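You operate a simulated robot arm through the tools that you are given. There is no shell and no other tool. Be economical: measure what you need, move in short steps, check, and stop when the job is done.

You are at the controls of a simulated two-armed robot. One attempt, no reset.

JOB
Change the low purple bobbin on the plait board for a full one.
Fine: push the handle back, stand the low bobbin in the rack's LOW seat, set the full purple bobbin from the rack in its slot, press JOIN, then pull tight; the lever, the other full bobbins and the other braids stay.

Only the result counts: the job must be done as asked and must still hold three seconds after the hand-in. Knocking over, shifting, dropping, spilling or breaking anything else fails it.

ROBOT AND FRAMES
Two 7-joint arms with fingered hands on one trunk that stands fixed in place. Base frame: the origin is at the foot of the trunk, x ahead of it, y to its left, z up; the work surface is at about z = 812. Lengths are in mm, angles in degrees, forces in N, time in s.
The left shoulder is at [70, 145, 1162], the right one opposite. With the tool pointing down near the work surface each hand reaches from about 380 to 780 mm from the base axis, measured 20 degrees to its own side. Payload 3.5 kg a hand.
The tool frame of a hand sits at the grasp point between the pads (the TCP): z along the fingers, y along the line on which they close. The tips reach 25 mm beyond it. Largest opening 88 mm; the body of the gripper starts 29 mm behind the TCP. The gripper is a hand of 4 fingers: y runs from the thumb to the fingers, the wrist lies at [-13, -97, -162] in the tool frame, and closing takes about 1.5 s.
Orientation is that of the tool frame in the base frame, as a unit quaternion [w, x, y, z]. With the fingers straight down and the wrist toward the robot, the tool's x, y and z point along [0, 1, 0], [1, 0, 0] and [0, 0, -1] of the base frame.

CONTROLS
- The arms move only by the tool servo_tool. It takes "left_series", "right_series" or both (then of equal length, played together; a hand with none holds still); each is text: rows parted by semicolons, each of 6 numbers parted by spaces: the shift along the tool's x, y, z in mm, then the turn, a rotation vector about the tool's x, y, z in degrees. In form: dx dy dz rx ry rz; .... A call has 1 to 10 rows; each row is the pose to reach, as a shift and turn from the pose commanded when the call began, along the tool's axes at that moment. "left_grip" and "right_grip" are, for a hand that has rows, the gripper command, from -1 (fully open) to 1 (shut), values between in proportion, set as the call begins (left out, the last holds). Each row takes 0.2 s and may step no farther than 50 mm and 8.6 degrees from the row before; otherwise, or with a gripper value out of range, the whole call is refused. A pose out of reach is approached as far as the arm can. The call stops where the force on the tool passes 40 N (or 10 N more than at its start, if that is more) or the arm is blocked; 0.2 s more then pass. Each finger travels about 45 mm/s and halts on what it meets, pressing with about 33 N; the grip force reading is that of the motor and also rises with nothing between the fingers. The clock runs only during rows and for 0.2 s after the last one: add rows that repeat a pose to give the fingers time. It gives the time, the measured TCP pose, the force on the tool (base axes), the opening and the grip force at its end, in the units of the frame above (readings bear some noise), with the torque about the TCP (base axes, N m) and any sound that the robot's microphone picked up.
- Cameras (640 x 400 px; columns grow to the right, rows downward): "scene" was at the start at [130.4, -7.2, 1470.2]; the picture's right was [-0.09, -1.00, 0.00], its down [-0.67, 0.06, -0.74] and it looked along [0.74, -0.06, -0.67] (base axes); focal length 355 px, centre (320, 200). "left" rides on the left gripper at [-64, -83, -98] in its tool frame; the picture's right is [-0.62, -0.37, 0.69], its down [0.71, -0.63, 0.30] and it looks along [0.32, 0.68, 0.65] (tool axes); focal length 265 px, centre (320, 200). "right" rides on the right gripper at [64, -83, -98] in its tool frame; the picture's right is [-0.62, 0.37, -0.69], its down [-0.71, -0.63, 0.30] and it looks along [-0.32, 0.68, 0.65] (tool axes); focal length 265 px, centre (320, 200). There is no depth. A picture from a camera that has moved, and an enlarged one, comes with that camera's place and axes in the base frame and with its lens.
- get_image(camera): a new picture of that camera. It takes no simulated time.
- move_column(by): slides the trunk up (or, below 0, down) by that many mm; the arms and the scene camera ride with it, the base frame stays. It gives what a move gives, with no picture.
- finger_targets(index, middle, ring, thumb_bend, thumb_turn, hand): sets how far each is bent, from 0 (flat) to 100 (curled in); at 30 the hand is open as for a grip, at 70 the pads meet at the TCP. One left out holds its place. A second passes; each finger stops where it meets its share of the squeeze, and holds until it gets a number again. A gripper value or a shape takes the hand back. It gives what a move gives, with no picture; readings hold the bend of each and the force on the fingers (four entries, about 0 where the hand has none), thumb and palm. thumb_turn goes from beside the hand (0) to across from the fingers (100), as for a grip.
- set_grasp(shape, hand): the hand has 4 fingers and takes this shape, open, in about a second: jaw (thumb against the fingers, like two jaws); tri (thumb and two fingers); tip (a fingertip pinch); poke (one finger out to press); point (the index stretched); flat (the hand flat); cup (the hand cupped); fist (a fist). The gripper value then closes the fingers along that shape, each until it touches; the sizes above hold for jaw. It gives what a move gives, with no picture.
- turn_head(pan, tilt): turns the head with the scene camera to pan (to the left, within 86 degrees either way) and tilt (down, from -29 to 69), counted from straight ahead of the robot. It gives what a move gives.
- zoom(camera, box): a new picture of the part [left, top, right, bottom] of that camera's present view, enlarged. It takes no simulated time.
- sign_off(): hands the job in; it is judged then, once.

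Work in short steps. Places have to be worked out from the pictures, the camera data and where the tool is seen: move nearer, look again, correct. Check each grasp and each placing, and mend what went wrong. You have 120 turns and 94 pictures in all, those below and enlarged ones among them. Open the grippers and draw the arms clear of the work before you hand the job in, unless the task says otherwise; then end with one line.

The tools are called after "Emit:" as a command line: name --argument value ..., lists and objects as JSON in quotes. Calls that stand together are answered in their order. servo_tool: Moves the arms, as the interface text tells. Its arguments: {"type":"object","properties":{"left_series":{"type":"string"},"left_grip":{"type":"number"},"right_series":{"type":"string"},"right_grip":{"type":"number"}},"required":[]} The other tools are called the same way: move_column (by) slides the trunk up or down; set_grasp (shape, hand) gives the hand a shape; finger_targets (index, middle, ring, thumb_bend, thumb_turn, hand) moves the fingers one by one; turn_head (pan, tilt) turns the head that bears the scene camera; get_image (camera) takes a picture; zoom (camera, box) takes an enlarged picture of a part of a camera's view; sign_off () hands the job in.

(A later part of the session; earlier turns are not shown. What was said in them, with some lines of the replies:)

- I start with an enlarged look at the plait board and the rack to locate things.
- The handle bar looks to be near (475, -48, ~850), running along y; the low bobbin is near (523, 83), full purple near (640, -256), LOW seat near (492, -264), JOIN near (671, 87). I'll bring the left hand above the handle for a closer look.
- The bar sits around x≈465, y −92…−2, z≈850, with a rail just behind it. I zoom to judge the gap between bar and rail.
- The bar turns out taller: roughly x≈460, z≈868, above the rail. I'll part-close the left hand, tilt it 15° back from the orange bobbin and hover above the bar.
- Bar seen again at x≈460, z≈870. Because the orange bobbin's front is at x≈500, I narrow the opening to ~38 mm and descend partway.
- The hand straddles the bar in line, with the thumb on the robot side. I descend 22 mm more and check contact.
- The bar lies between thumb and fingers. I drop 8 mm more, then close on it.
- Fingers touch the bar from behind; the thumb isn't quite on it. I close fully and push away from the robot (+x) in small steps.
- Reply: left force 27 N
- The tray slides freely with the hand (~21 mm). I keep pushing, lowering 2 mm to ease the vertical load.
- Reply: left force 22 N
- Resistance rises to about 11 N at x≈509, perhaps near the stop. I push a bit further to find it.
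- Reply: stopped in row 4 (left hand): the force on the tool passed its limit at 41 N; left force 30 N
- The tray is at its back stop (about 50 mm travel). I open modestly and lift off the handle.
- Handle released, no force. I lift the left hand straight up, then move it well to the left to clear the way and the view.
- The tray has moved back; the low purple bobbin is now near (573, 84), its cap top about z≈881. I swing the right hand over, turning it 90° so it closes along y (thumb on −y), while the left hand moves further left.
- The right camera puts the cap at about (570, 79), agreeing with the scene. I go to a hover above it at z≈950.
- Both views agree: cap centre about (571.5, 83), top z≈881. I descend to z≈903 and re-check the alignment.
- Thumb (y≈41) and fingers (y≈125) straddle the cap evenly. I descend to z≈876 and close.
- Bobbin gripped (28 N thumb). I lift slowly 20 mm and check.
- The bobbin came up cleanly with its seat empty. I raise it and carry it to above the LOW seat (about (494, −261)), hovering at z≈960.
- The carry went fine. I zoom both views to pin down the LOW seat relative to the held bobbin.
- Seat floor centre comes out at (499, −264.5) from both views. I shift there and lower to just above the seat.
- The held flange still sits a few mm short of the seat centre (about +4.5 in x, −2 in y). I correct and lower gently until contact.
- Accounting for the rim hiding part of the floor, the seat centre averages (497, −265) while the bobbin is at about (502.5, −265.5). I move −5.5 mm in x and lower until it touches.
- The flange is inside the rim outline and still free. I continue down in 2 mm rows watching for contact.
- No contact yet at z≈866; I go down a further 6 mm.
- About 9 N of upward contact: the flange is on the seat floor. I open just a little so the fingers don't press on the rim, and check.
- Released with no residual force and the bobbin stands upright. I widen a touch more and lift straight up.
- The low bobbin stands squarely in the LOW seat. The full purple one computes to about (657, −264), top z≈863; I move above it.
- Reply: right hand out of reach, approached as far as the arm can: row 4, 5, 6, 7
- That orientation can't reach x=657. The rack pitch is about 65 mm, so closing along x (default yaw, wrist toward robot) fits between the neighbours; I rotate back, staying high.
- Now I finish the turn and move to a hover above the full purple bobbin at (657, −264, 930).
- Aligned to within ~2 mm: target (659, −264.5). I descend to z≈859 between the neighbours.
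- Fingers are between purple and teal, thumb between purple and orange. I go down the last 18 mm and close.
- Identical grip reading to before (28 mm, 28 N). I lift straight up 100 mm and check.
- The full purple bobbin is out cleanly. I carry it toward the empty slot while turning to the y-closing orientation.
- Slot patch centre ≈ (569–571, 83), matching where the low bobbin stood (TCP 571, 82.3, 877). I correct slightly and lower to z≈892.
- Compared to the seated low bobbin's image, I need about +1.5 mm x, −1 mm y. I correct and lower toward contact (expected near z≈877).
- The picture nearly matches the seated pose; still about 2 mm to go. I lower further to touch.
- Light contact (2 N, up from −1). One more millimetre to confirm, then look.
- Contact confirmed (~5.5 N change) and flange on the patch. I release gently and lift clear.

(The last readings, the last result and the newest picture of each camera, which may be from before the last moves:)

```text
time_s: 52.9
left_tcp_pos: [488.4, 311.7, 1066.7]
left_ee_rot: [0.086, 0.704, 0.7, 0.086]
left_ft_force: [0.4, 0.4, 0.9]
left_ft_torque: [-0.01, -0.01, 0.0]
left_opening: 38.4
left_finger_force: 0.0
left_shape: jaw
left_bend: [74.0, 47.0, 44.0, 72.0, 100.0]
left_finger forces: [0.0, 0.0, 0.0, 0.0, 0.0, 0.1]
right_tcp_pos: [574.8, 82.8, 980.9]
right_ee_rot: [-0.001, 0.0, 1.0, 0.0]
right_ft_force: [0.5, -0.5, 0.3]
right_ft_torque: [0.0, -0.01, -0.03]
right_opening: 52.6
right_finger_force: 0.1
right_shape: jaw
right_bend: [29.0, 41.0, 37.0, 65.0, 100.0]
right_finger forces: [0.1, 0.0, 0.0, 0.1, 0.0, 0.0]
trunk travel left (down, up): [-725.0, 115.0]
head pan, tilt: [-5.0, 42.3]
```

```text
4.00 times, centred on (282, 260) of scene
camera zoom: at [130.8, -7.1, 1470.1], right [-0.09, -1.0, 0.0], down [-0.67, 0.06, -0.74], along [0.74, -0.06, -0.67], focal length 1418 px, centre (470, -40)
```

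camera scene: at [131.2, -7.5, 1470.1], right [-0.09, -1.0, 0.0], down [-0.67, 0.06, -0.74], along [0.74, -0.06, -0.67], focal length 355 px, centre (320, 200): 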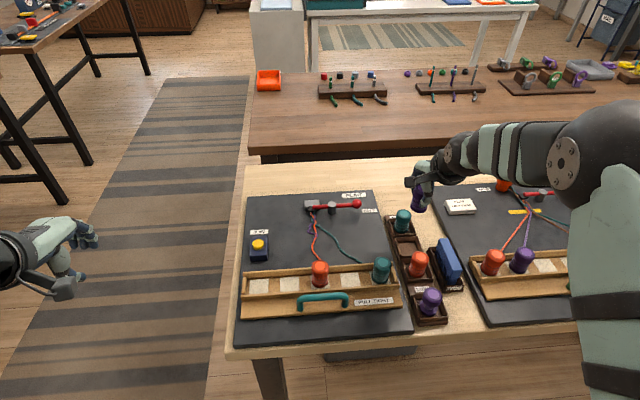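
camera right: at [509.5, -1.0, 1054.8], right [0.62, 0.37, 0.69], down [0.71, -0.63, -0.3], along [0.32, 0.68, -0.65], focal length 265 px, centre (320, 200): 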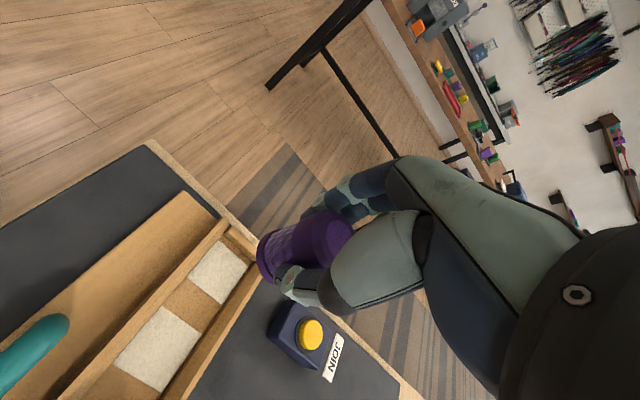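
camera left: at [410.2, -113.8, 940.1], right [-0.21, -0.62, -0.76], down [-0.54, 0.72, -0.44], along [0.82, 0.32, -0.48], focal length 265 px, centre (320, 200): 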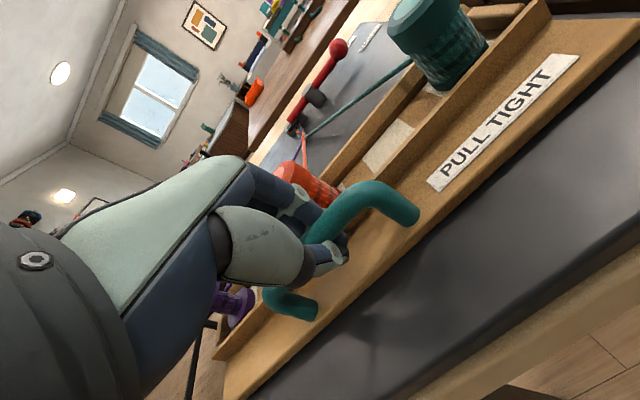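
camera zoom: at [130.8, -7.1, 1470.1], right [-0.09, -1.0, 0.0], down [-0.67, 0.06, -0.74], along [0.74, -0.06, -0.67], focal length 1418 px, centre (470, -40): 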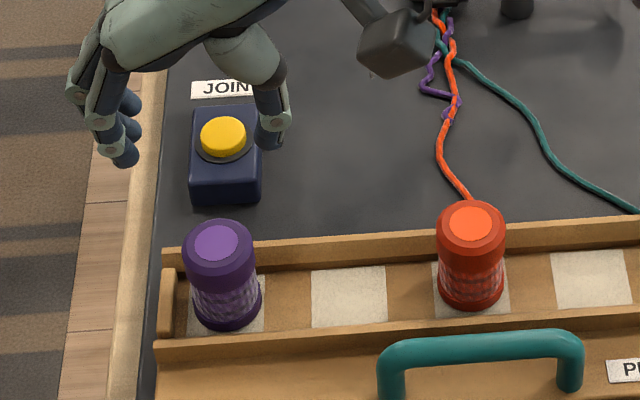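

The full purple bobbin stands squarely in its slot. I withdraw the right hand to the right, and start shaping the left hand for pressing JOIN (button around (672, 87, ~850)).

Emit:
servo_tool --right_series "0 -20 -40 0 0 0; 10 -60 -70 0 0 0; 20 -105 -90 0 0 0; 30 -150 -100 0 0 0; 40 -195 -100 0 0 0; 50 -240 -100 0 0 0; 60 -285 -100 0 0 0; 70 -330 -100 0 0 0; 75 -340 -100 0 0 0"

Emit:
set_grasp --hand "left" --shape "poke"

Emit:
servo_tool --left_series "-25 20 0 7 0 0; -50 40 0 14 0 0; -75 70 0 14 0 0; -100 100 10 14 0 0; -130 130 20 14 0 0; -160 155 30 14 0 0; -190 170 40 14 0 0; -222 170 40 14 0 0; -222 170 40 14 0 0"

Emit:
get_image --camera "left"

Emit:
get_image --camera "scene"

```text
refused: row 2 steps farther than a row can; nothing moved
```

```text
time_s: 53.8
left_tcp_pos: [486.9, 311.3, 1064.8]
left_ee_rot: [0.086, 0.704, 0.7, 0.086]
left_ft_force: [-0.5, -0.5, 0.2]
left_ft_torque: [-0.01, -0.03, 0.0]
left_opening: 0.1
left_finger_force: 0.0
left_shape: poke
left_bend: [70.0, 70.0, 99.0, 100.0, 100.0]
left_finger forces: [0.0, 0.0, 0.0, 0.0, 0.1, 0.0]
right_tcp_pos: [575.5, 82.6, 981.2]
right_ee_rot: [0.0, 0.0, 1.0, 0.0]
right_ft_force: [-0.4, 0.1, -0.2]
right_ft_torque: [0.0, -0.02, 0.04]
right_opening: 52.3
right_finger_force: 0.1
right_shape: jaw
right_bend: [29.0, 41.0, 37.0, 65.0, 100.0]
right_finger forces: [0.1, 0.1, 0.1, 0.1, 0.0, 0.1]
trunk travel left (down, up): [-725.0, 115.0]
head pan, tilt: [-5.0, 42.3]
```

```text
time_s: 55.8
left_tcp_pos: [662.3, 89.7, 1065.5]
left_ee_rot: [0.0, 0.709, 0.705, 0.0]
left_ft_force: [0.2, -0.4, -0.1]
left_ft_torque: [-0.02, 0.02, 0.0]
left_opening: 0.2
left_finger_force: 0.1
left_shape: poke
left_bend: [70.0, 70.0, 99.0, 100.0, 100.0]
left_finger forces: [0.0, 0.0, 0.1, 0.1, 0.0, 0.0]
right_tcp_pos: [574.5, 82.4, 981.5]
right_ee_rot: [0.0, 0.0, 1.0, 0.0]
right_ft_force: [0.2, -0.4, -0.3]
right_ft_torque: [-0.01, -0.01, -0.02]
right_opening: 52.5
right_finger_force: 0.1
right_shape: jaw
right_bend: [29.0, 41.0, 37.0, 65.0, 100.0]
right_finger forces: [0.0, 0.0, 0.0, 0.0, 0.1, 0.1]
trunk travel left (down, up): [-725.0, 115.0]
head pan, tilt: [-5.0, 42.3]
```

```text
36 pictures are left
camera left: at [578.4, 24.3, 1162.9], right [-0.37, -0.62, -0.69], down [-0.63, 0.72, -0.3], along [0.69, 0.32, -0.65], focal length 265 px, centre (320, 200)
```

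left: 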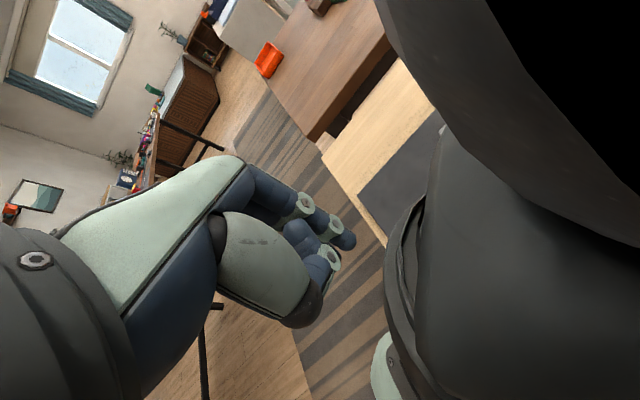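

```text
35 pictures are left
camera scene: at [130.5, -6.2, 1470.2], right [-0.09, -1.0, 0.0], down [-0.67, 0.06, -0.74], along [0.74, -0.06, -0.67], focal length 355 px, centre (320, 200)
```

scene: 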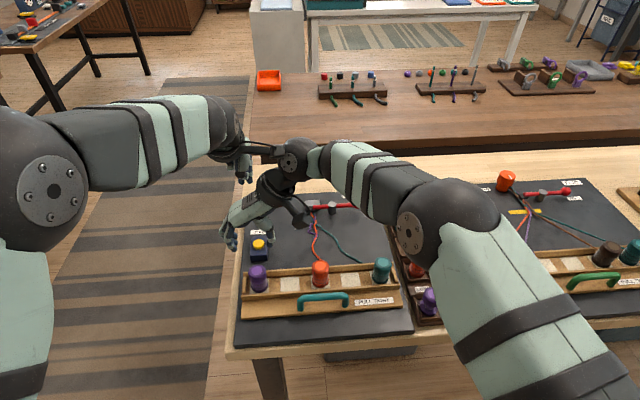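

The right retreat was refused (step too long) so the hands are now close together. I draw the right hand away in −y at constant height first.

Emit:
servo_tool --right_series "5 -30 0 0 0 0; 10 -65 0 0 0 0; 20 -105 -10 0 0 0; 30 -145 -25 0 0 0; 40 -185 -40 0 0 0; 50 -225 -55 0 0 0; 60 -265 -70 0 0 0; 70 -305 -85 0 0 0; 75 -340 -95 0 0 0; 75 -340 -95 0 0 0"

Emit:
zoom --camera "scene" --box '[200, 120, 440, 340]'

Emit:
get_image --camera "left"

```text
time_s: 58.0
left_tcp_pos: [661.3, 90.3, 1065.8]
left_ee_rot: [0.0, 0.709, 0.706, 0.001]
left_ft_force: [0.4, 0.5, -0.1]
left_ft_torque: [-0.01, -0.01, -0.02]
left_opening: 0.0
left_finger_force: 0.0
left_shape: poke
left_bend: [70.0, 70.0, 99.0, 100.0, 100.0]
left_finger forces: [0.0, 0.2, 0.0, 0.0, 0.1, 0.0]
right_tcp_pos: [499.4, -258.4, 1082.4]
right_ee_rot: [0.0, -0.001, 1.0, 0.0]
right_ft_force: [-0.3, -0.1, -0.2]
right_ft_torque: [-0.02, 0.01, -0.02]
right_opening: 52.6
right_finger_force: 0.0
right_shape: jaw
right_bend: [29.0, 41.0, 37.0, 65.0, 100.0]
right_finger forces: [0.1, 0.1, 0.1, 0.0, 0.0, 0.0]
trunk travel left (down, up): [-725.0, 115.0]
head pan, tilt: [-5.0, 42.3]
```

```text
1.82 times, centred on (320, 230) of scene
camera zoom: at [130.9, -6.2, 1470.1], right [-0.09, -1.0, 0.0], down [-0.67, 0.06, -0.74], along [0.74, -0.06, -0.67], focal length 645 px, centre (320, 146)
```

zoom: 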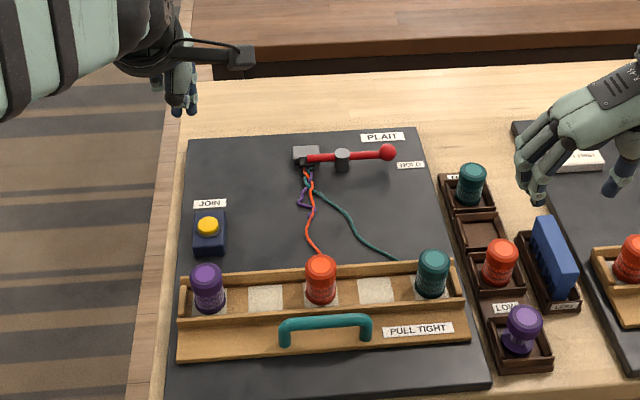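

```text
33 pictures are left
camera left: at [578.6, 24.8, 1162.8], right [-0.37, -0.62, -0.69], down [-0.63, 0.72, -0.3], along [0.69, 0.32, -0.65], focal length 265 px, centre (320, 200)
```

left: 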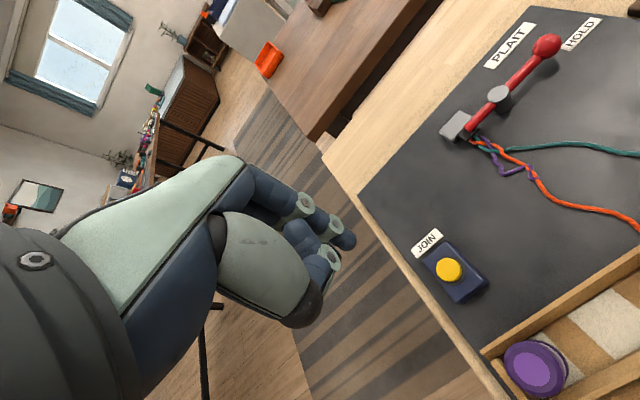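

Clear now. JOIN's button is near (677, 86, ~846); I bring the pressing fingertip above it.

Emit:
servo_tool --left_series "0 6 40 0 0 0; 0 11 80 0 0 0; 0 11 120 0 0 0; 0 11 160 0 0 0; 0 11 160 0 0 0; 0 11 160 0 0 0"

Emit:
zoom --camera "left" --box '[200, 140, 520, 340]'

Emit:
zoom --camera "scene" --box '[220, 190, 320, 270]'

```text
time_s: 59.4
left_tcp_pos: [674.3, 88.7, 905.9]
left_ee_rot: [-0.001, 0.708, 0.706, 0.0]
left_ft_force: [0.8, 0.0, 0.1]
left_ft_torque: [0.01, -0.02, 0.01]
left_opening: 0.1
left_finger_force: 0.1
left_shape: poke
left_bend: [70.0, 70.0, 99.0, 100.0, 100.0]
left_finger forces: [0.0, 0.0, 0.0, 0.0, 0.0, 0.0]
right_tcp_pos: [498.5, -258.2, 1081.8]
right_ee_rot: [0.0, 0.0, 1.0, 0.0]
right_ft_force: [-0.8, 0.3, -0.2]
right_ft_torque: [0.01, 0.01, -0.03]
right_opening: 52.7
right_finger_force: 0.1
right_shape: jaw
right_bend: [29.0, 41.0, 37.0, 65.0, 100.0]
right_finger forces: [0.0, 0.0, 0.1, 0.1, 0.1, 0.1]
trunk travel left (down, up): [-725.0, 115.0]
head pan, tilt: [-5.0, 42.3]
```

```text
2.00 times, centred on (360, 240) of left
camera zoom: at [591.6, 23.9, 1003.1], right [-0.37, -0.62, -0.69], down [-0.63, 0.72, -0.3], along [0.69, 0.32, -0.65], focal length 531 px, centre (240, 120)
```

zoom: 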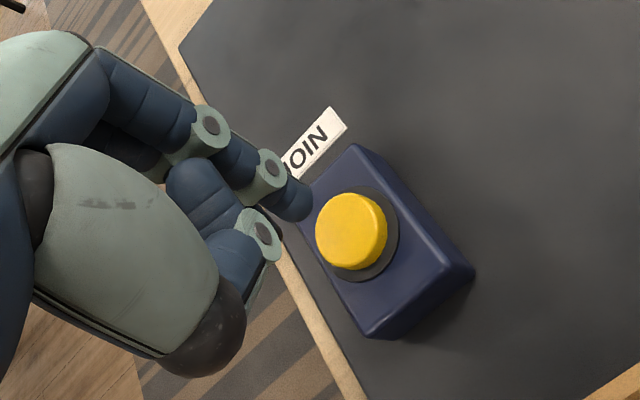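

```text
5.00 times, centred on (270, 230) of scene
camera zoom: at [130.3, -7.4, 1470.2], right [-0.09, -1.0, 0.0], down [-0.67, 0.06, -0.74], along [0.74, -0.06, -0.67], focal length 1773 px, centre (570, 50)
```

zoom: 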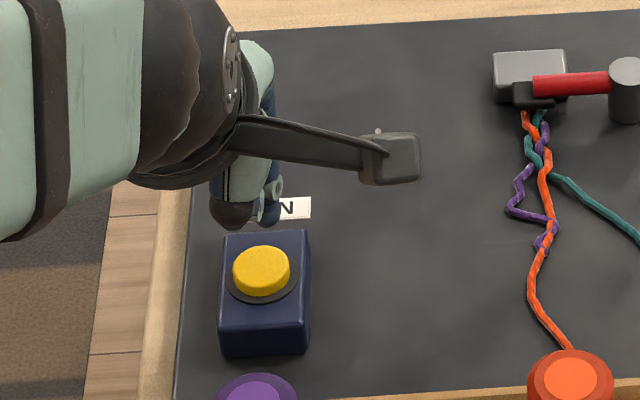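

The fingertip is near (678, 82.5, 881), the button top near (677, 86, 848). I shift 3 mm left and press down slowly, watching for force or a click.

Emit:
servo_tool --left_series "3 -1 12 0 0 0; 3 -1 24 0 0 0; 3 -1 30 0 0 0; 3 -1 34 0 0 0; 3 -1 37 0 0 0; 3 -1 40 0 0 0"

Emit:
zoom --camera "left" --box '[200, 140, 520, 340]'

```text
time_s: 60.8
left_tcp_pos: [673.1, 90.8, 867.1]
left_ee_rot: [0.0, 0.709, 0.705, 0.002]
left_ft_force: [1.7, -1.7, 4.8]
left_ft_torque: [0.0, -0.02, -0.03]
left_opening: 0.1
left_finger_force: 0.0
left_shape: poke
left_bend: [70.0, 70.0, 99.0, 100.0, 100.0]
left_finger forces: [0.1, 5.0, 0.0, 0.1, 0.0, 0.0]
right_tcp_pos: [497.9, -258.2, 1081.3]
right_ee_rot: [0.0, 0.0, 1.0, -0.001]
right_ft_force: [0.5, -0.4, -0.2]
right_ft_torque: [0.0, 0.03, 0.02]
right_opening: 52.8
right_finger_force: 0.1
right_shape: jaw
right_bend: [29.0, 41.0, 37.0, 65.0, 100.0]
right_finger forces: [0.1, 0.0, 0.0, 0.1, 0.0, 0.1]
trunk travel left (down, up): [-725.0, 115.0]
head pan, tilt: [-5.0, 42.3]
heard: click
```

```text
2.00 times, centred on (360, 240) of left
camera zoom: at [589.1, 26.7, 964.8], right [-0.37, -0.62, -0.7], down [-0.63, 0.72, -0.31], along [0.69, 0.32, -0.65], focal length 531 px, centre (240, 120)
```

zoom: 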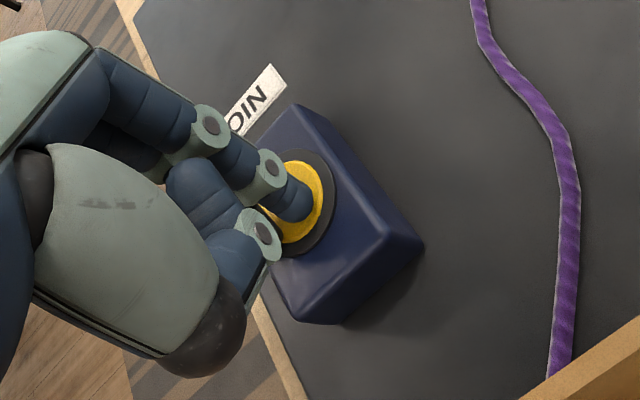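

A click, and the purple thread is now joined to the new bobbin. I lift the finger and bring the left hand over toward the handle.

Emit:
servo_tool --left_series "0 0 -30 0 0 0; 0 0 -75 0 0 0; 0 0 -120 0 0 0; -20 -25 -145 0 0 0; -50 -55 -145 0 0 0; -80 -85 -145 0 0 0; -110 -115 -145 0 0 0; -141 -145 -130 0 0 0; -141 -168 -110 -7 0 0; -141 -168 -110 -15 0 0"

Emit:
set_grasp --hand "left" --shape "jaw"

Emit:
servo_tool --left_series "0 0 0 0 0 0; 0 0 0 0 0 0; 0 0 0 0 0 0; 0 0 0 0 0 0; 0 0 0 0 0 0" --left_grip 0.12

Emit:
get_image --camera "left"

Emit:
get_image --camera "scene"

```text
time_s: 63.0
left_tcp_pos: [516.4, -36.7, 991.4]
left_ee_rot: [0.111, 0.68, 0.721, 0.074]
left_ft_force: [0.2, -0.3, 0.3]
left_ft_torque: [0.02, -0.02, -0.03]
left_opening: 0.0
left_finger_force: 0.1
left_shape: poke
left_bend: [70.0, 70.0, 99.0, 100.0, 100.0]
left_finger forces: [0.1, 0.1, 0.0, 0.1, 0.1, 0.1]
right_tcp_pos: [499.3, -258.8, 1081.0]
right_ee_rot: [0.0, -0.001, 1.0, 0.0]
right_ft_force: [0.4, -0.7, 0.0]
right_ft_torque: [-0.02, -0.03, 0.04]
right_opening: 52.4
right_finger_force: 0.1
right_shape: jaw
right_bend: [29.0, 41.0, 37.0, 65.0, 100.0]
right_finger forces: [0.1, 0.1, 0.1, 0.1, 0.0, 0.0]
trunk travel left (down, up): [-725.0, 115.0]
head pan, tilt: [-5.0, 42.3]
```

```text
time_s: 63.9
left_tcp_pos: [518.2, -33.9, 992.9]
left_ee_rot: [0.11, 0.68, 0.721, 0.074]
left_ft_force: [0.3, -0.5, -0.5]
left_ft_torque: [0.0, -0.02, -0.03]
left_opening: 87.9
left_finger_force: 0.1
left_shape: jaw
left_bend: [30.0, 30.0, 30.0, 30.0, 98.0]
left_finger forces: [0.0, 0.1, 0.1, 0.0, 0.0, 0.0]
right_tcp_pos: [499.0, -258.2, 1081.5]
right_ee_rot: [0.0, 0.0, 1.0, 0.0]
right_ft_force: [0.2, 0.5, 0.1]
right_ft_torque: [0.01, -0.01, -0.01]
right_opening: 52.5
right_finger_force: 0.1
right_shape: jaw
right_bend: [29.0, 41.0, 37.0, 65.0, 100.0]
right_finger forces: [0.0, 0.0, 0.1, 0.0, 0.0, 0.0]
trunk travel left (down, up): [-725.0, 115.0]
head pan, tilt: [-5.0, 42.3]
```

```text
time_s: 65.1
left_tcp_pos: [516.8, -34.0, 992.1]
left_ee_rot: [0.11, 0.68, 0.721, 0.073]
left_ft_force: [0.9, 0.2, 0.2]
left_ft_torque: [-0.01, 0.01, -0.03]
left_opening: 39.3
left_finger_force: 0.1
left_shape: jaw
left_bend: [74.0, 47.0, 44.0, 71.0, 100.0]
left_finger forces: [0.1, 0.0, 0.0, 0.0, 0.0, 0.0]
right_tcp_pos: [498.3, -258.6, 1081.4]
right_ee_rot: [0.0, 0.0, 1.0, 0.0]
right_ft_force: [-0.2, -0.5, -0.5]
right_ft_torque: [-0.03, -0.01, 0.02]
right_opening: 52.7
right_finger_force: 0.0
right_shape: jaw
right_bend: [29.0, 41.0, 37.0, 65.0, 100.0]
right_finger forces: [0.0, 0.0, 0.1, 0.1, 0.1, 0.0]
trunk travel left (down, up): [-725.0, 115.0]
head pan, tilt: [-5.0, 42.3]
```

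```text
29 pictures are left
camera left: at [414.9, -100.5, 1068.6], right [-0.15, -0.67, -0.73], down [-0.57, 0.66, -0.5], along [0.81, 0.34, -0.48], focal length 265 px, centre (320, 200)
```

left: 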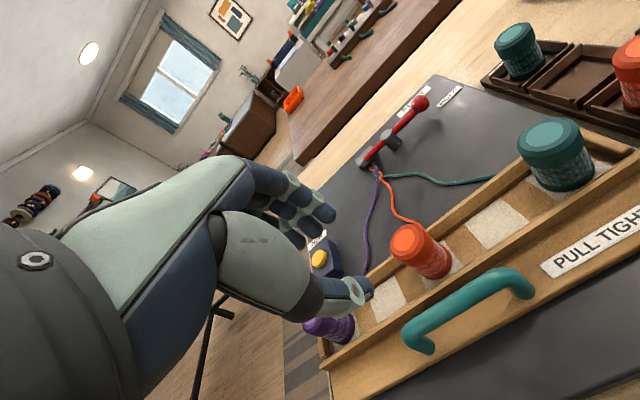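

```text
28 pictures are left
camera scene: at [130.4, -7.3, 1470.2], right [-0.09, -1.0, 0.0], down [-0.67, 0.06, -0.74], along [0.74, -0.06, -0.67], focal length 355 px, centre (320, 200)
```

scene: 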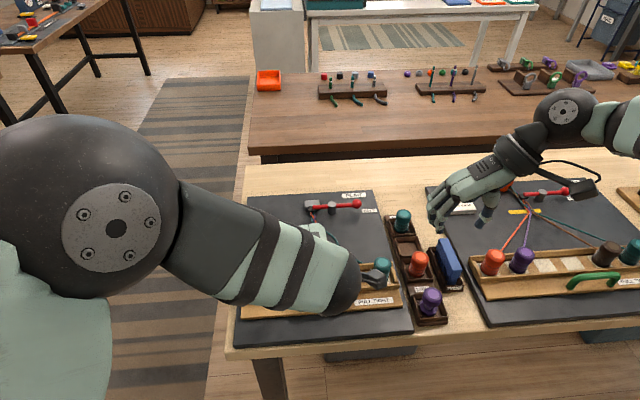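

The hand has the tilt but lags its commanded position by ~15 mm. I descend partway to around (509, −50, 930) and see whether it converges.

Emit:
servo_tool --left_series "0 -3 15 0 0 0; 0 -6 30 0 0 0; 0 -8 46 0 0 0; 0 -8 46 0 0 0; 0 -8 46 0 0 0; 0 -8 46 0 0 0"

Emit:
get_image --camera "left"

```text
time_s: 66.5
left_tcp_pos: [510.8, -42.0, 931.7]
left_ee_rot: [0.096, 0.695, 0.707, 0.088]
left_ft_force: [0.0, -0.9, -0.8]
left_ft_torque: [0.05, -0.03, 0.01]
left_opening: 39.1
left_finger_force: 0.1
left_shape: jaw
left_bend: [74.0, 47.0, 44.0, 71.0, 100.0]
left_finger forces: [0.0, 0.0, 0.0, 0.0, 0.0, 0.0]
right_tcp_pos: [498.3, -258.6, 1082.3]
right_ee_rot: [0.0, 0.0, 1.0, 0.0]
right_ft_force: [0.6, 0.1, 0.2]
right_ft_torque: [0.0, -0.03, 0.01]
right_opening: 52.4
right_finger_force: 0.0
right_shape: jaw
right_bend: [29.0, 41.0, 37.0, 65.0, 100.0]
right_finger forces: [0.0, 0.1, 0.0, 0.0, 0.1, 0.0]
trunk travel left (down, up): [-725.0, 115.0]
head pan, tilt: [-5.0, 42.3]
```

```text
27 pictures are left
camera left: at [407.3, -106.6, 1005.5], right [-0.17, -0.63, -0.76], down [-0.54, 0.7, -0.46], along [0.82, 0.33, -0.46], focal length 265 px, centre (320, 200)
```

left: 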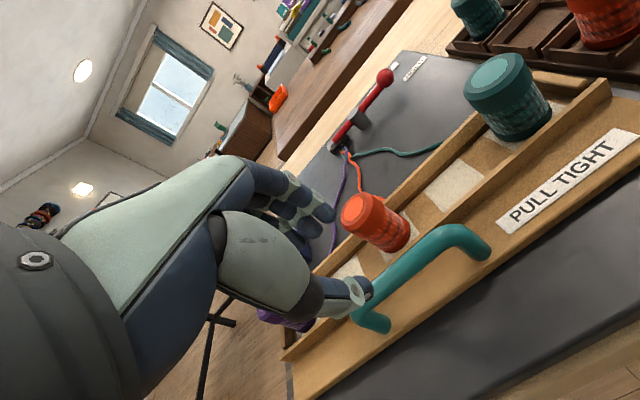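

Converging well, same picture as before the first grip. I lower to z≈886 and check the straddle.

Emit:
servo_tool --left_series "0 -4 14 0 0 0; 0 -8 28 0 0 0; 0 -12 42 0 0 0; 0 -12 42 0 0 0; 0 -12 42 0 0 0"

Emit:
zoom --camera "left" --box '[180, 140, 500, 340]'

```text
time_s: 67.7
left_tcp_pos: [507.1, -47.0, 885.9]
left_ee_rot: [0.092, 0.702, 0.7, 0.093]
left_ft_force: [0.0, 0.2, 0.3]
left_ft_torque: [0.01, -0.01, 0.03]
left_opening: 39.4
left_finger_force: 0.0
left_shape: jaw
left_bend: [74.0, 47.0, 44.0, 71.0, 100.0]
left_finger forces: [0.1, 0.1, 0.0, 0.0, 0.0, 0.0]
right_tcp_pos: [499.2, -258.8, 1081.7]
right_ee_rot: [0.001, 0.0, 1.0, -0.001]
right_ft_force: [-0.3, -0.2, 0.0]
right_ft_torque: [-0.01, 0.0, -0.04]
right_opening: 52.6
right_finger_force: 0.1
right_shape: jaw
right_bend: [29.0, 41.0, 37.0, 65.0, 100.0]
right_finger forces: [0.1, 0.0, 0.0, 0.0, 0.0, 0.1]
trunk travel left (down, up): [-725.0, 115.0]
head pan, tilt: [-5.0, 42.3]
```

```text
2.00 times, centred on (340, 240) of left
camera zoom: at [400.9, -111.7, 958.8], right [-0.18, -0.62, -0.77], down [-0.53, 0.72, -0.46], along [0.83, 0.32, -0.45], focal length 531 px, centre (280, 120)
```

zoom: 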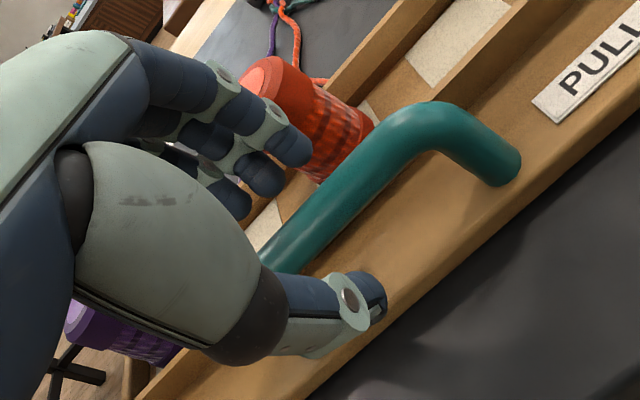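

Bar is between thumb and fingers as before. I descend 12 mm more and close fully.

Emit:
servo_tool --left_series "0 -2 6 0 0 0; 0 -3 12 0 0 0; 0 -3 12 0 0 0"

Emit:
servo_tool --left_series "0 0 0 0 0 0; 0 0 0 0 0 0; 0 0 0 0 0 0; 0 0 0 0 0 0; 0 0 0 0 0 0; 0 0 0 0 0 0; 0 0 0 0 0 0" --left_grip 1

Emit:
zoom --camera "left" --box '[180, 140, 500, 340]'

```text
time_s: 68.5
left_tcp_pos: [506.7, -48.8, 873.7]
left_ee_rot: [0.092, 0.703, 0.699, 0.093]
left_ft_force: [0.6, 0.0, -0.5]
left_ft_torque: [-0.01, 0.01, -0.01]
left_opening: 39.2
left_finger_force: 0.1
left_shape: jaw
left_bend: [74.0, 47.0, 44.0, 71.0, 100.0]
left_finger forces: [0.0, 0.1, 0.1, 0.0, 0.0, 0.0]
right_tcp_pos: [499.1, -258.9, 1081.2]
right_ee_rot: [0.0, 0.0, 1.0, 0.0]
right_ft_force: [-0.4, 0.0, 0.2]
right_ft_torque: [0.01, 0.01, -0.04]
right_opening: 52.5
right_finger_force: 0.1
right_shape: jaw
right_bend: [29.0, 41.0, 37.0, 65.0, 100.0]
right_finger forces: [0.0, 0.0, 0.0, 0.0, 0.0, 0.1]
trunk travel left (down, up): [-725.0, 115.0]
head pan, tilt: [-5.0, 42.3]
```

```text
time_s: 70.1
left_tcp_pos: [507.5, -47.5, 872.0]
left_ee_rot: [0.089, 0.703, 0.699, 0.092]
left_ft_force: [-0.8, 2.0, -18.8]
left_ft_torque: [0.01, 0.09, -0.04]
left_opening: 5.6
left_finger_force: 32.9
left_shape: jaw
left_bend: [73.0, 63.0, 58.0, 71.0, 100.0]
left_finger forces: [15.5, 7.4, 3.6, 0.0, 31.9, 0.1]
right_tcp_pos: [500.1, -257.6, 1081.2]
right_ee_rot: [-0.001, 0.0, 1.0, 0.0]
right_ft_force: [0.0, 0.5, -0.3]
right_ft_torque: [0.01, 0.01, 0.01]
right_opening: 52.4
right_finger_force: 0.2
right_shape: jaw
right_bend: [29.0, 41.0, 37.0, 65.0, 100.0]
right_finger forces: [0.0, 0.0, 0.0, 0.1, 0.0, 0.0]
trunk travel left (down, up): [-725.0, 115.0]
head pan, tilt: [-5.0, 42.3]
```

```text
2.00 times, centred on (340, 240) of left
camera zoom: at [402.6, -112.1, 944.1], right [-0.18, -0.62, -0.77], down [-0.53, 0.72, -0.45], along [0.83, 0.32, -0.46], focal length 531 px, centre (280, 120)
```

zoom: 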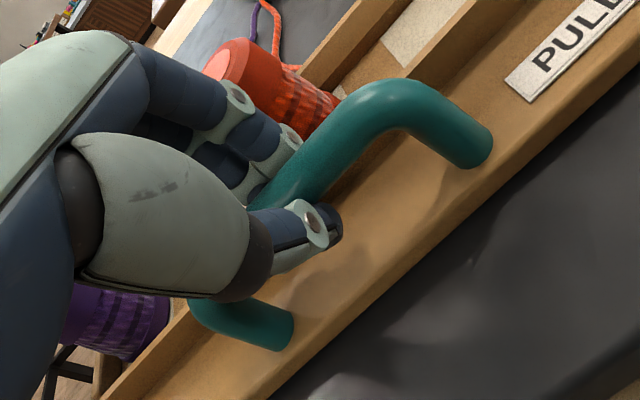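

Handle gripped. I pull toward the robot in 5 mm steps, slightly lower to ease the vertical load.

Emit:
servo_tool --left_series "0 -3 1 0 0 0; 0 -7 0.5 0 0 0; 0 -12 -0.5 0 0 0; 0 -17 -2 0 0 0; 0 -22 -3.5 0 0 0; 0 -27 -5 0 0 0; 0 -32 -6.5 0 0 0; 0 -37 -8 0 0 0; 0 -41 -9 0 0 0; 0 -41 -9 0 0 0"

Emit:
get_image --camera "left"

```text
time_s: 72.3
left_tcp_pos: [466.2, -47.1, 871.2]
left_ee_rot: [0.091, 0.704, 0.699, 0.093]
left_ft_force: [0.2, 2.4, -11.4]
left_ft_torque: [0.02, 0.07, -0.08]
left_opening: 5.5
left_finger_force: 33.2
left_shape: jaw
left_bend: [73.0, 64.0, 59.0, 71.0, 100.0]
left_finger forces: [15.0, 6.3, 3.4, 0.0, 28.3, 0.0]
right_tcp_pos: [500.1, -257.9, 1080.7]
right_ee_rot: [-0.001, 0.0, 1.0, -0.001]
right_ft_force: [0.1, 0.1, -0.2]
right_ft_torque: [0.03, 0.01, -0.03]
right_opening: 52.3
right_finger_force: 0.1
right_shape: jaw
right_bend: [29.0, 41.0, 37.0, 65.0, 100.0]
right_finger forces: [0.1, 0.1, 0.1, 0.0, 0.0, 0.0]
trunk travel left (down, up): [-725.0, 115.0]
head pan, tilt: [-5.0, 42.3]
```

```text
24 pictures are left
camera left: at [360.7, -112.2, 943.2], right [-0.18, -0.62, -0.77], down [-0.53, 0.72, -0.46], along [0.83, 0.32, -0.46], focal length 265 px, centre (320, 200)
```

left: 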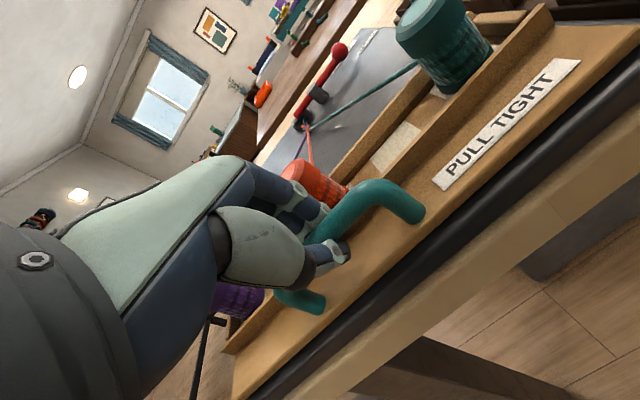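

The tray followed; threads are nearly straight. I continue in small steps to the stop or rising force.

Emit:
servo_tool --left_series "0 -2 -0.5 0 0 0; 0 -4 -1 0 0 0; 0 -6 -1.5 0 0 0; 0 -8 -2 0 0 0; 0 -8 -2 0 0 0"

Emit:
get_image --camera "left"

```text
time_s: 73.5
left_tcp_pos: [461.3, -47.4, 871.0]
left_ee_rot: [0.091, 0.703, 0.7, 0.092]
left_ft_force: [14.7, 0.0, -19.9]
left_ft_torque: [0.01, 0.01, -0.12]
left_opening: 5.4
left_finger_force: 32.5
left_shape: jaw
left_bend: [73.0, 63.0, 58.0, 71.0, 100.0]
left_finger forces: [19.7, 8.8, 5.0, 0.0, 26.9, 0.1]
right_tcp_pos: [503.3, -258.2, 1078.3]
right_ee_rot: [-0.002, 0.001, 1.0, 0.0]
right_ft_force: [0.1, 0.4, 0.1]
right_ft_torque: [0.02, -0.01, 0.02]
right_opening: 52.8
right_finger_force: 0.0
right_shape: jaw
right_bend: [29.0, 41.0, 37.0, 65.0, 100.0]
right_finger forces: [0.0, 0.0, 0.0, 0.0, 0.1, 0.0]
trunk travel left (down, up): [-725.0, 115.0]
head pan, tilt: [-5.0, 42.3]
```

```text
23 pictures are left
camera left: at [356.0, -112.1, 943.4], right [-0.18, -0.62, -0.77], down [-0.53, 0.72, -0.45], along [0.83, 0.32, -0.46], focal length 265 px, centre (320, 200)
```

left: 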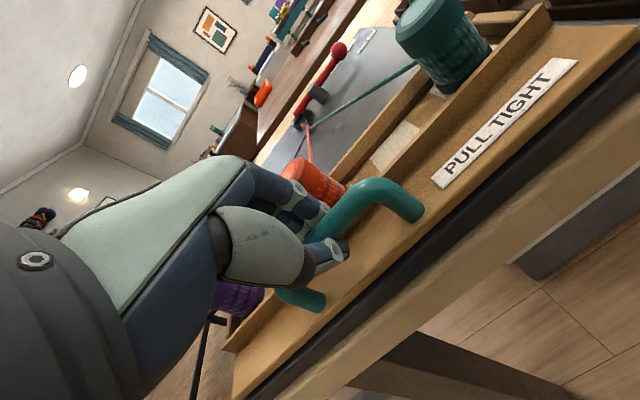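

Resistance of ~15 N — near the front stop. I pull another few millimetres to confirm it's fully home.

Emit:
servo_tool --left_series "0 -2 0 0 0 0; 0 -4 0 0 0 0; 0 -6 0 0 0 0; 0 -8 0 0 0 0; 0 -8 0 0 0 0"

Emit:
zoom --camera "left" --box '[180, 140, 500, 340]'

```text
time_s: 74.7
left_tcp_pos: [455.0, -47.2, 868.2]
left_ee_rot: [0.092, 0.703, 0.7, 0.092]
left_ft_force: [30.7, 0.7, -10.8]
left_ft_torque: [-0.05, -0.16, -0.12]
left_opening: 6.4
left_finger_force: 33.4
left_shape: jaw
left_bend: [73.0, 60.0, 52.0, 72.0, 100.0]
left_finger forces: [22.0, 10.2, 4.7, 0.0, 22.2, 0.0]
right_tcp_pos: [506.9, -257.7, 1078.0]
right_ee_rot: [-0.003, 0.0, 1.0, 0.001]
right_ft_force: [0.4, -0.4, 0.7]
right_ft_torque: [0.02, 0.01, -0.01]
right_opening: 52.5
right_finger_force: 0.0
right_shape: jaw
right_bend: [29.0, 41.0, 37.0, 65.0, 100.0]
right_finger forces: [0.0, 0.0, 0.0, 0.0, 0.0, 0.1]
trunk travel left (down, up): [-725.0, 115.0]
head pan, tilt: [-5.0, 42.3]
```

```text
2.00 times, centred on (340, 240) of left
camera zoom: at [350.6, -111.9, 940.3], right [-0.18, -0.62, -0.77], down [-0.53, 0.72, -0.45], along [0.83, 0.32, -0.46], focal length 531 px, centre (280, 120)
```

zoom: 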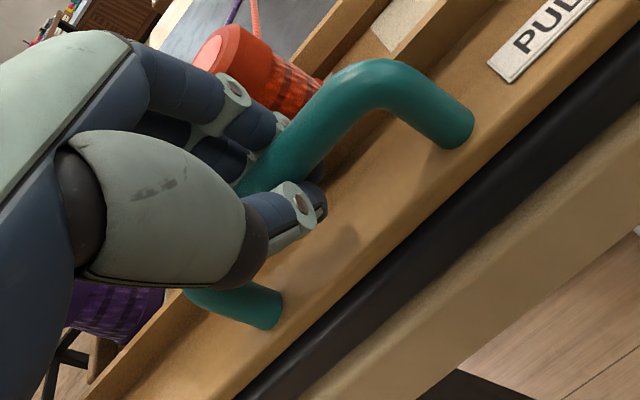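

The hand is now sliding on a handle that no longer moves: the tray is at its front stop. I open the fingers and lift away straight up.

Emit:
servo_tool --left_series "0 1 0 0 0 0; 0 3 0 0 0 0; 0 4 0 0 0 0; 0 4 0 0 0 0; 0 4 0 0 0 0" --left_grip 0.12

Emit:
zoom --camera "left" --box '[180, 140, 500, 340]'

```text
time_s: 75.9
left_tcp_pos: [454.0, -48.9, 870.5]
left_ee_rot: [0.092, 0.704, 0.698, 0.093]
left_ft_force: [0.2, -1.1, -0.4]
left_ft_torque: [-0.04, 0.02, -0.02]
left_opening: 38.8
left_finger_force: 0.0
left_shape: jaw
left_bend: [74.0, 47.0, 43.0, 72.0, 100.0]
left_finger forces: [0.0, 0.1, 0.3, 0.0, 0.0, 0.0]
right_tcp_pos: [499.2, -258.7, 1081.9]
right_ee_rot: [0.0, 0.0, 1.0, 0.0]
right_ft_force: [-0.2, 0.6, 0.3]
right_ft_torque: [0.0, 0.01, 0.03]
right_opening: 52.4
right_finger_force: 0.1
right_shape: jaw
right_bend: [29.0, 41.0, 37.0, 65.0, 100.0]
right_finger forces: [0.0, 0.0, 0.0, 0.0, 0.0, 0.0]
trunk travel left (down, up): [-725.0, 115.0]
head pan, tilt: [-5.0, 42.3]
```

```text
2.00 times, centred on (340, 240) of left
camera zoom: at [347.5, -112.7, 943.7], right [-0.18, -0.62, -0.77], down [-0.53, 0.72, -0.46], along [0.83, 0.32, -0.45], focal length 531 px, centre (280, 120)
```

zoom: 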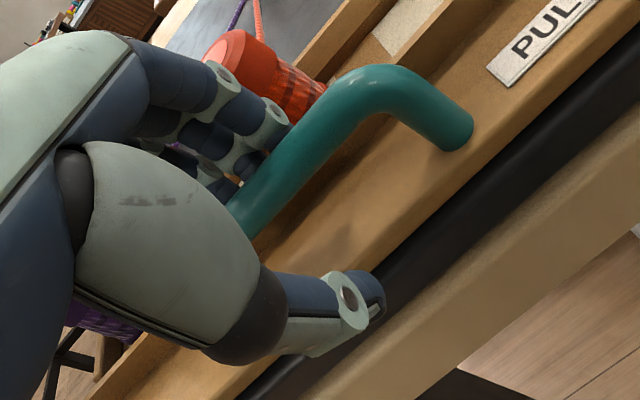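

Free of the bar, but fingers are just behind it; I centre 4 mm forward, then lift straight up and move off to the left.

Emit:
servo_tool --left_series "0 4 1 0 0 0; 0 12 -29 0 0 0; 0 20 -60 0 0 0; 0 28 -97 0 0 0; 40 28 -115 0 0 0; 85 28 -130 0 0 0; 130 28 -145 0 0 0; 175 28 -160 0 0 0; 220 25 -175 0 0 0; 260 20 -185 0 0 0"

Emit:
zoom --camera "scene" --box '[220, 180, 480, 350]'

```text
time_s: 78.1
left_tcp_pos: [443.5, 217.4, 1054.4]
left_ee_rot: [0.091, 0.703, 0.699, 0.091]
left_ft_force: [0.0, 0.5, -0.5]
left_ft_torque: [-0.06, 0.0, -0.02]
left_opening: 38.4
left_finger_force: 0.0
left_shape: jaw
left_bend: [74.0, 47.0, 44.0, 72.0, 100.0]
left_finger forces: [0.0, 0.0, 0.0, 0.0, 0.1, 0.0]
left hand out of reach, approached as far as the arm can: row 9, 10
right_tcp_pos: [499.6, -253.2, 1082.3]
right_ee_rot: [-0.001, 0.0, 1.0, -0.002]
right_ft_force: [-0.2, -0.4, 1.2]
right_ft_torque: [-0.04, 0.02, -0.01]
right_opening: 52.4
right_finger_force: 0.1
right_shape: jaw
right_bend: [29.0, 41.0, 37.0, 65.0, 100.0]
right_finger forces: [0.0, 0.0, 0.0, 0.1, 0.1, 0.0]
trunk travel left (down, up): [-725.0, 115.0]
head pan, tilt: [-5.0, 42.3]
```

```text
2.35 times, centred on (350, 265) of scene
camera zoom: at [132.1, -0.6, 1470.1], right [-0.09, -1.0, 0.0], down [-0.67, 0.05, -0.74], along [0.74, -0.07, -0.67], focal length 834 px, centre (249, 47)
```

zoom: 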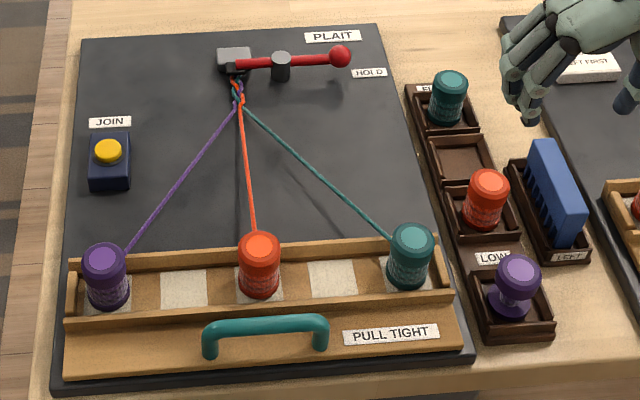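

Everything matches: tray back at its original tight position, threads straight, low bobbin in LOW, full one in slot, lever unmoved. I open both hands fully in the clear.

Emit:
servo_tool --left_series "0 0 -10 0 0 0; 0 0 -20 0 0 0; 0 0 -20 0 0 0; 0 0 -20 0 0 0; 0 0 -20 0 0 0; 0 0 -20 0 0 0" --right_series "0 0 -10 0 0 0; 0 0 -20 0 0 0; 0 0 -20 0 0 0; 0 0 -20 0 0 0; 0 0 -20 0 0 0; 0 0 -20 0 0 0" --left_grip -1 --right_grip -1

Emit:
zoom --camera "scene" --box '[220, 180, 480, 350]'

```text
time_s: 79.5
left_tcp_pos: [438.7, 212.8, 1076.1]
left_ee_rot: [0.091, 0.703, 0.699, 0.093]
left_ft_force: [0.8, -0.2, 1.2]
left_ft_torque: [0.01, 0.0, -0.02]
left_opening: 87.8
left_finger_force: 0.0
left_shape: jaw
left_bend: [30.0, 30.0, 30.0, 30.0, 98.0]
left_finger forces: [0.1, 0.0, 0.0, 0.1, 0.0, 0.0]
left hand out of reach, approached as far as the arm can: row 2
right_tcp_pos: [499.7, -258.8, 1099.1]
right_ee_rot: [0.0, -0.001, 1.0, 0.0]
right_ft_force: [-0.9, -0.4, 0.4]
right_ft_torque: [0.01, 0.0, 0.0]
right_opening: 87.7
right_finger_force: 0.1
right_shape: jaw
right_bend: [30.0, 30.0, 30.0, 30.0, 98.0]
right_finger forces: [0.0, 0.1, 0.1, 0.0, 0.0, 0.1]
trunk travel left (down, up): [-725.0, 115.0]
head pan, tilt: [-5.0, 42.3]
```

```text
2.35 times, centred on (350, 265) of scene
camera zoom: at [130.4, -7.6, 1470.2], right [-0.09, -1.0, 0.0], down [-0.67, 0.06, -0.74], along [0.74, -0.06, -0.67], focal length 834 px, centre (249, 47)
```

zoom: 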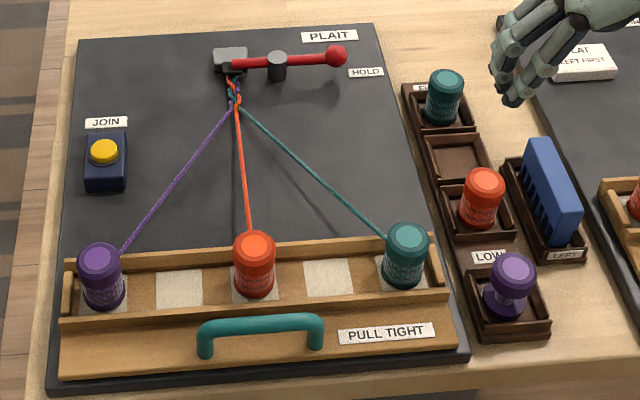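

The view now matches the starting layout, with the purple bobbins exchanged and the threads taut. I hand in.

Emit:
sign_off

```text
The job is handed in.
```

The purple bobbin is changed: the low one stands in the LOW seat, the full one is in its slot and joined (JOIN clicked), and the handle is pulled tight to its stop.
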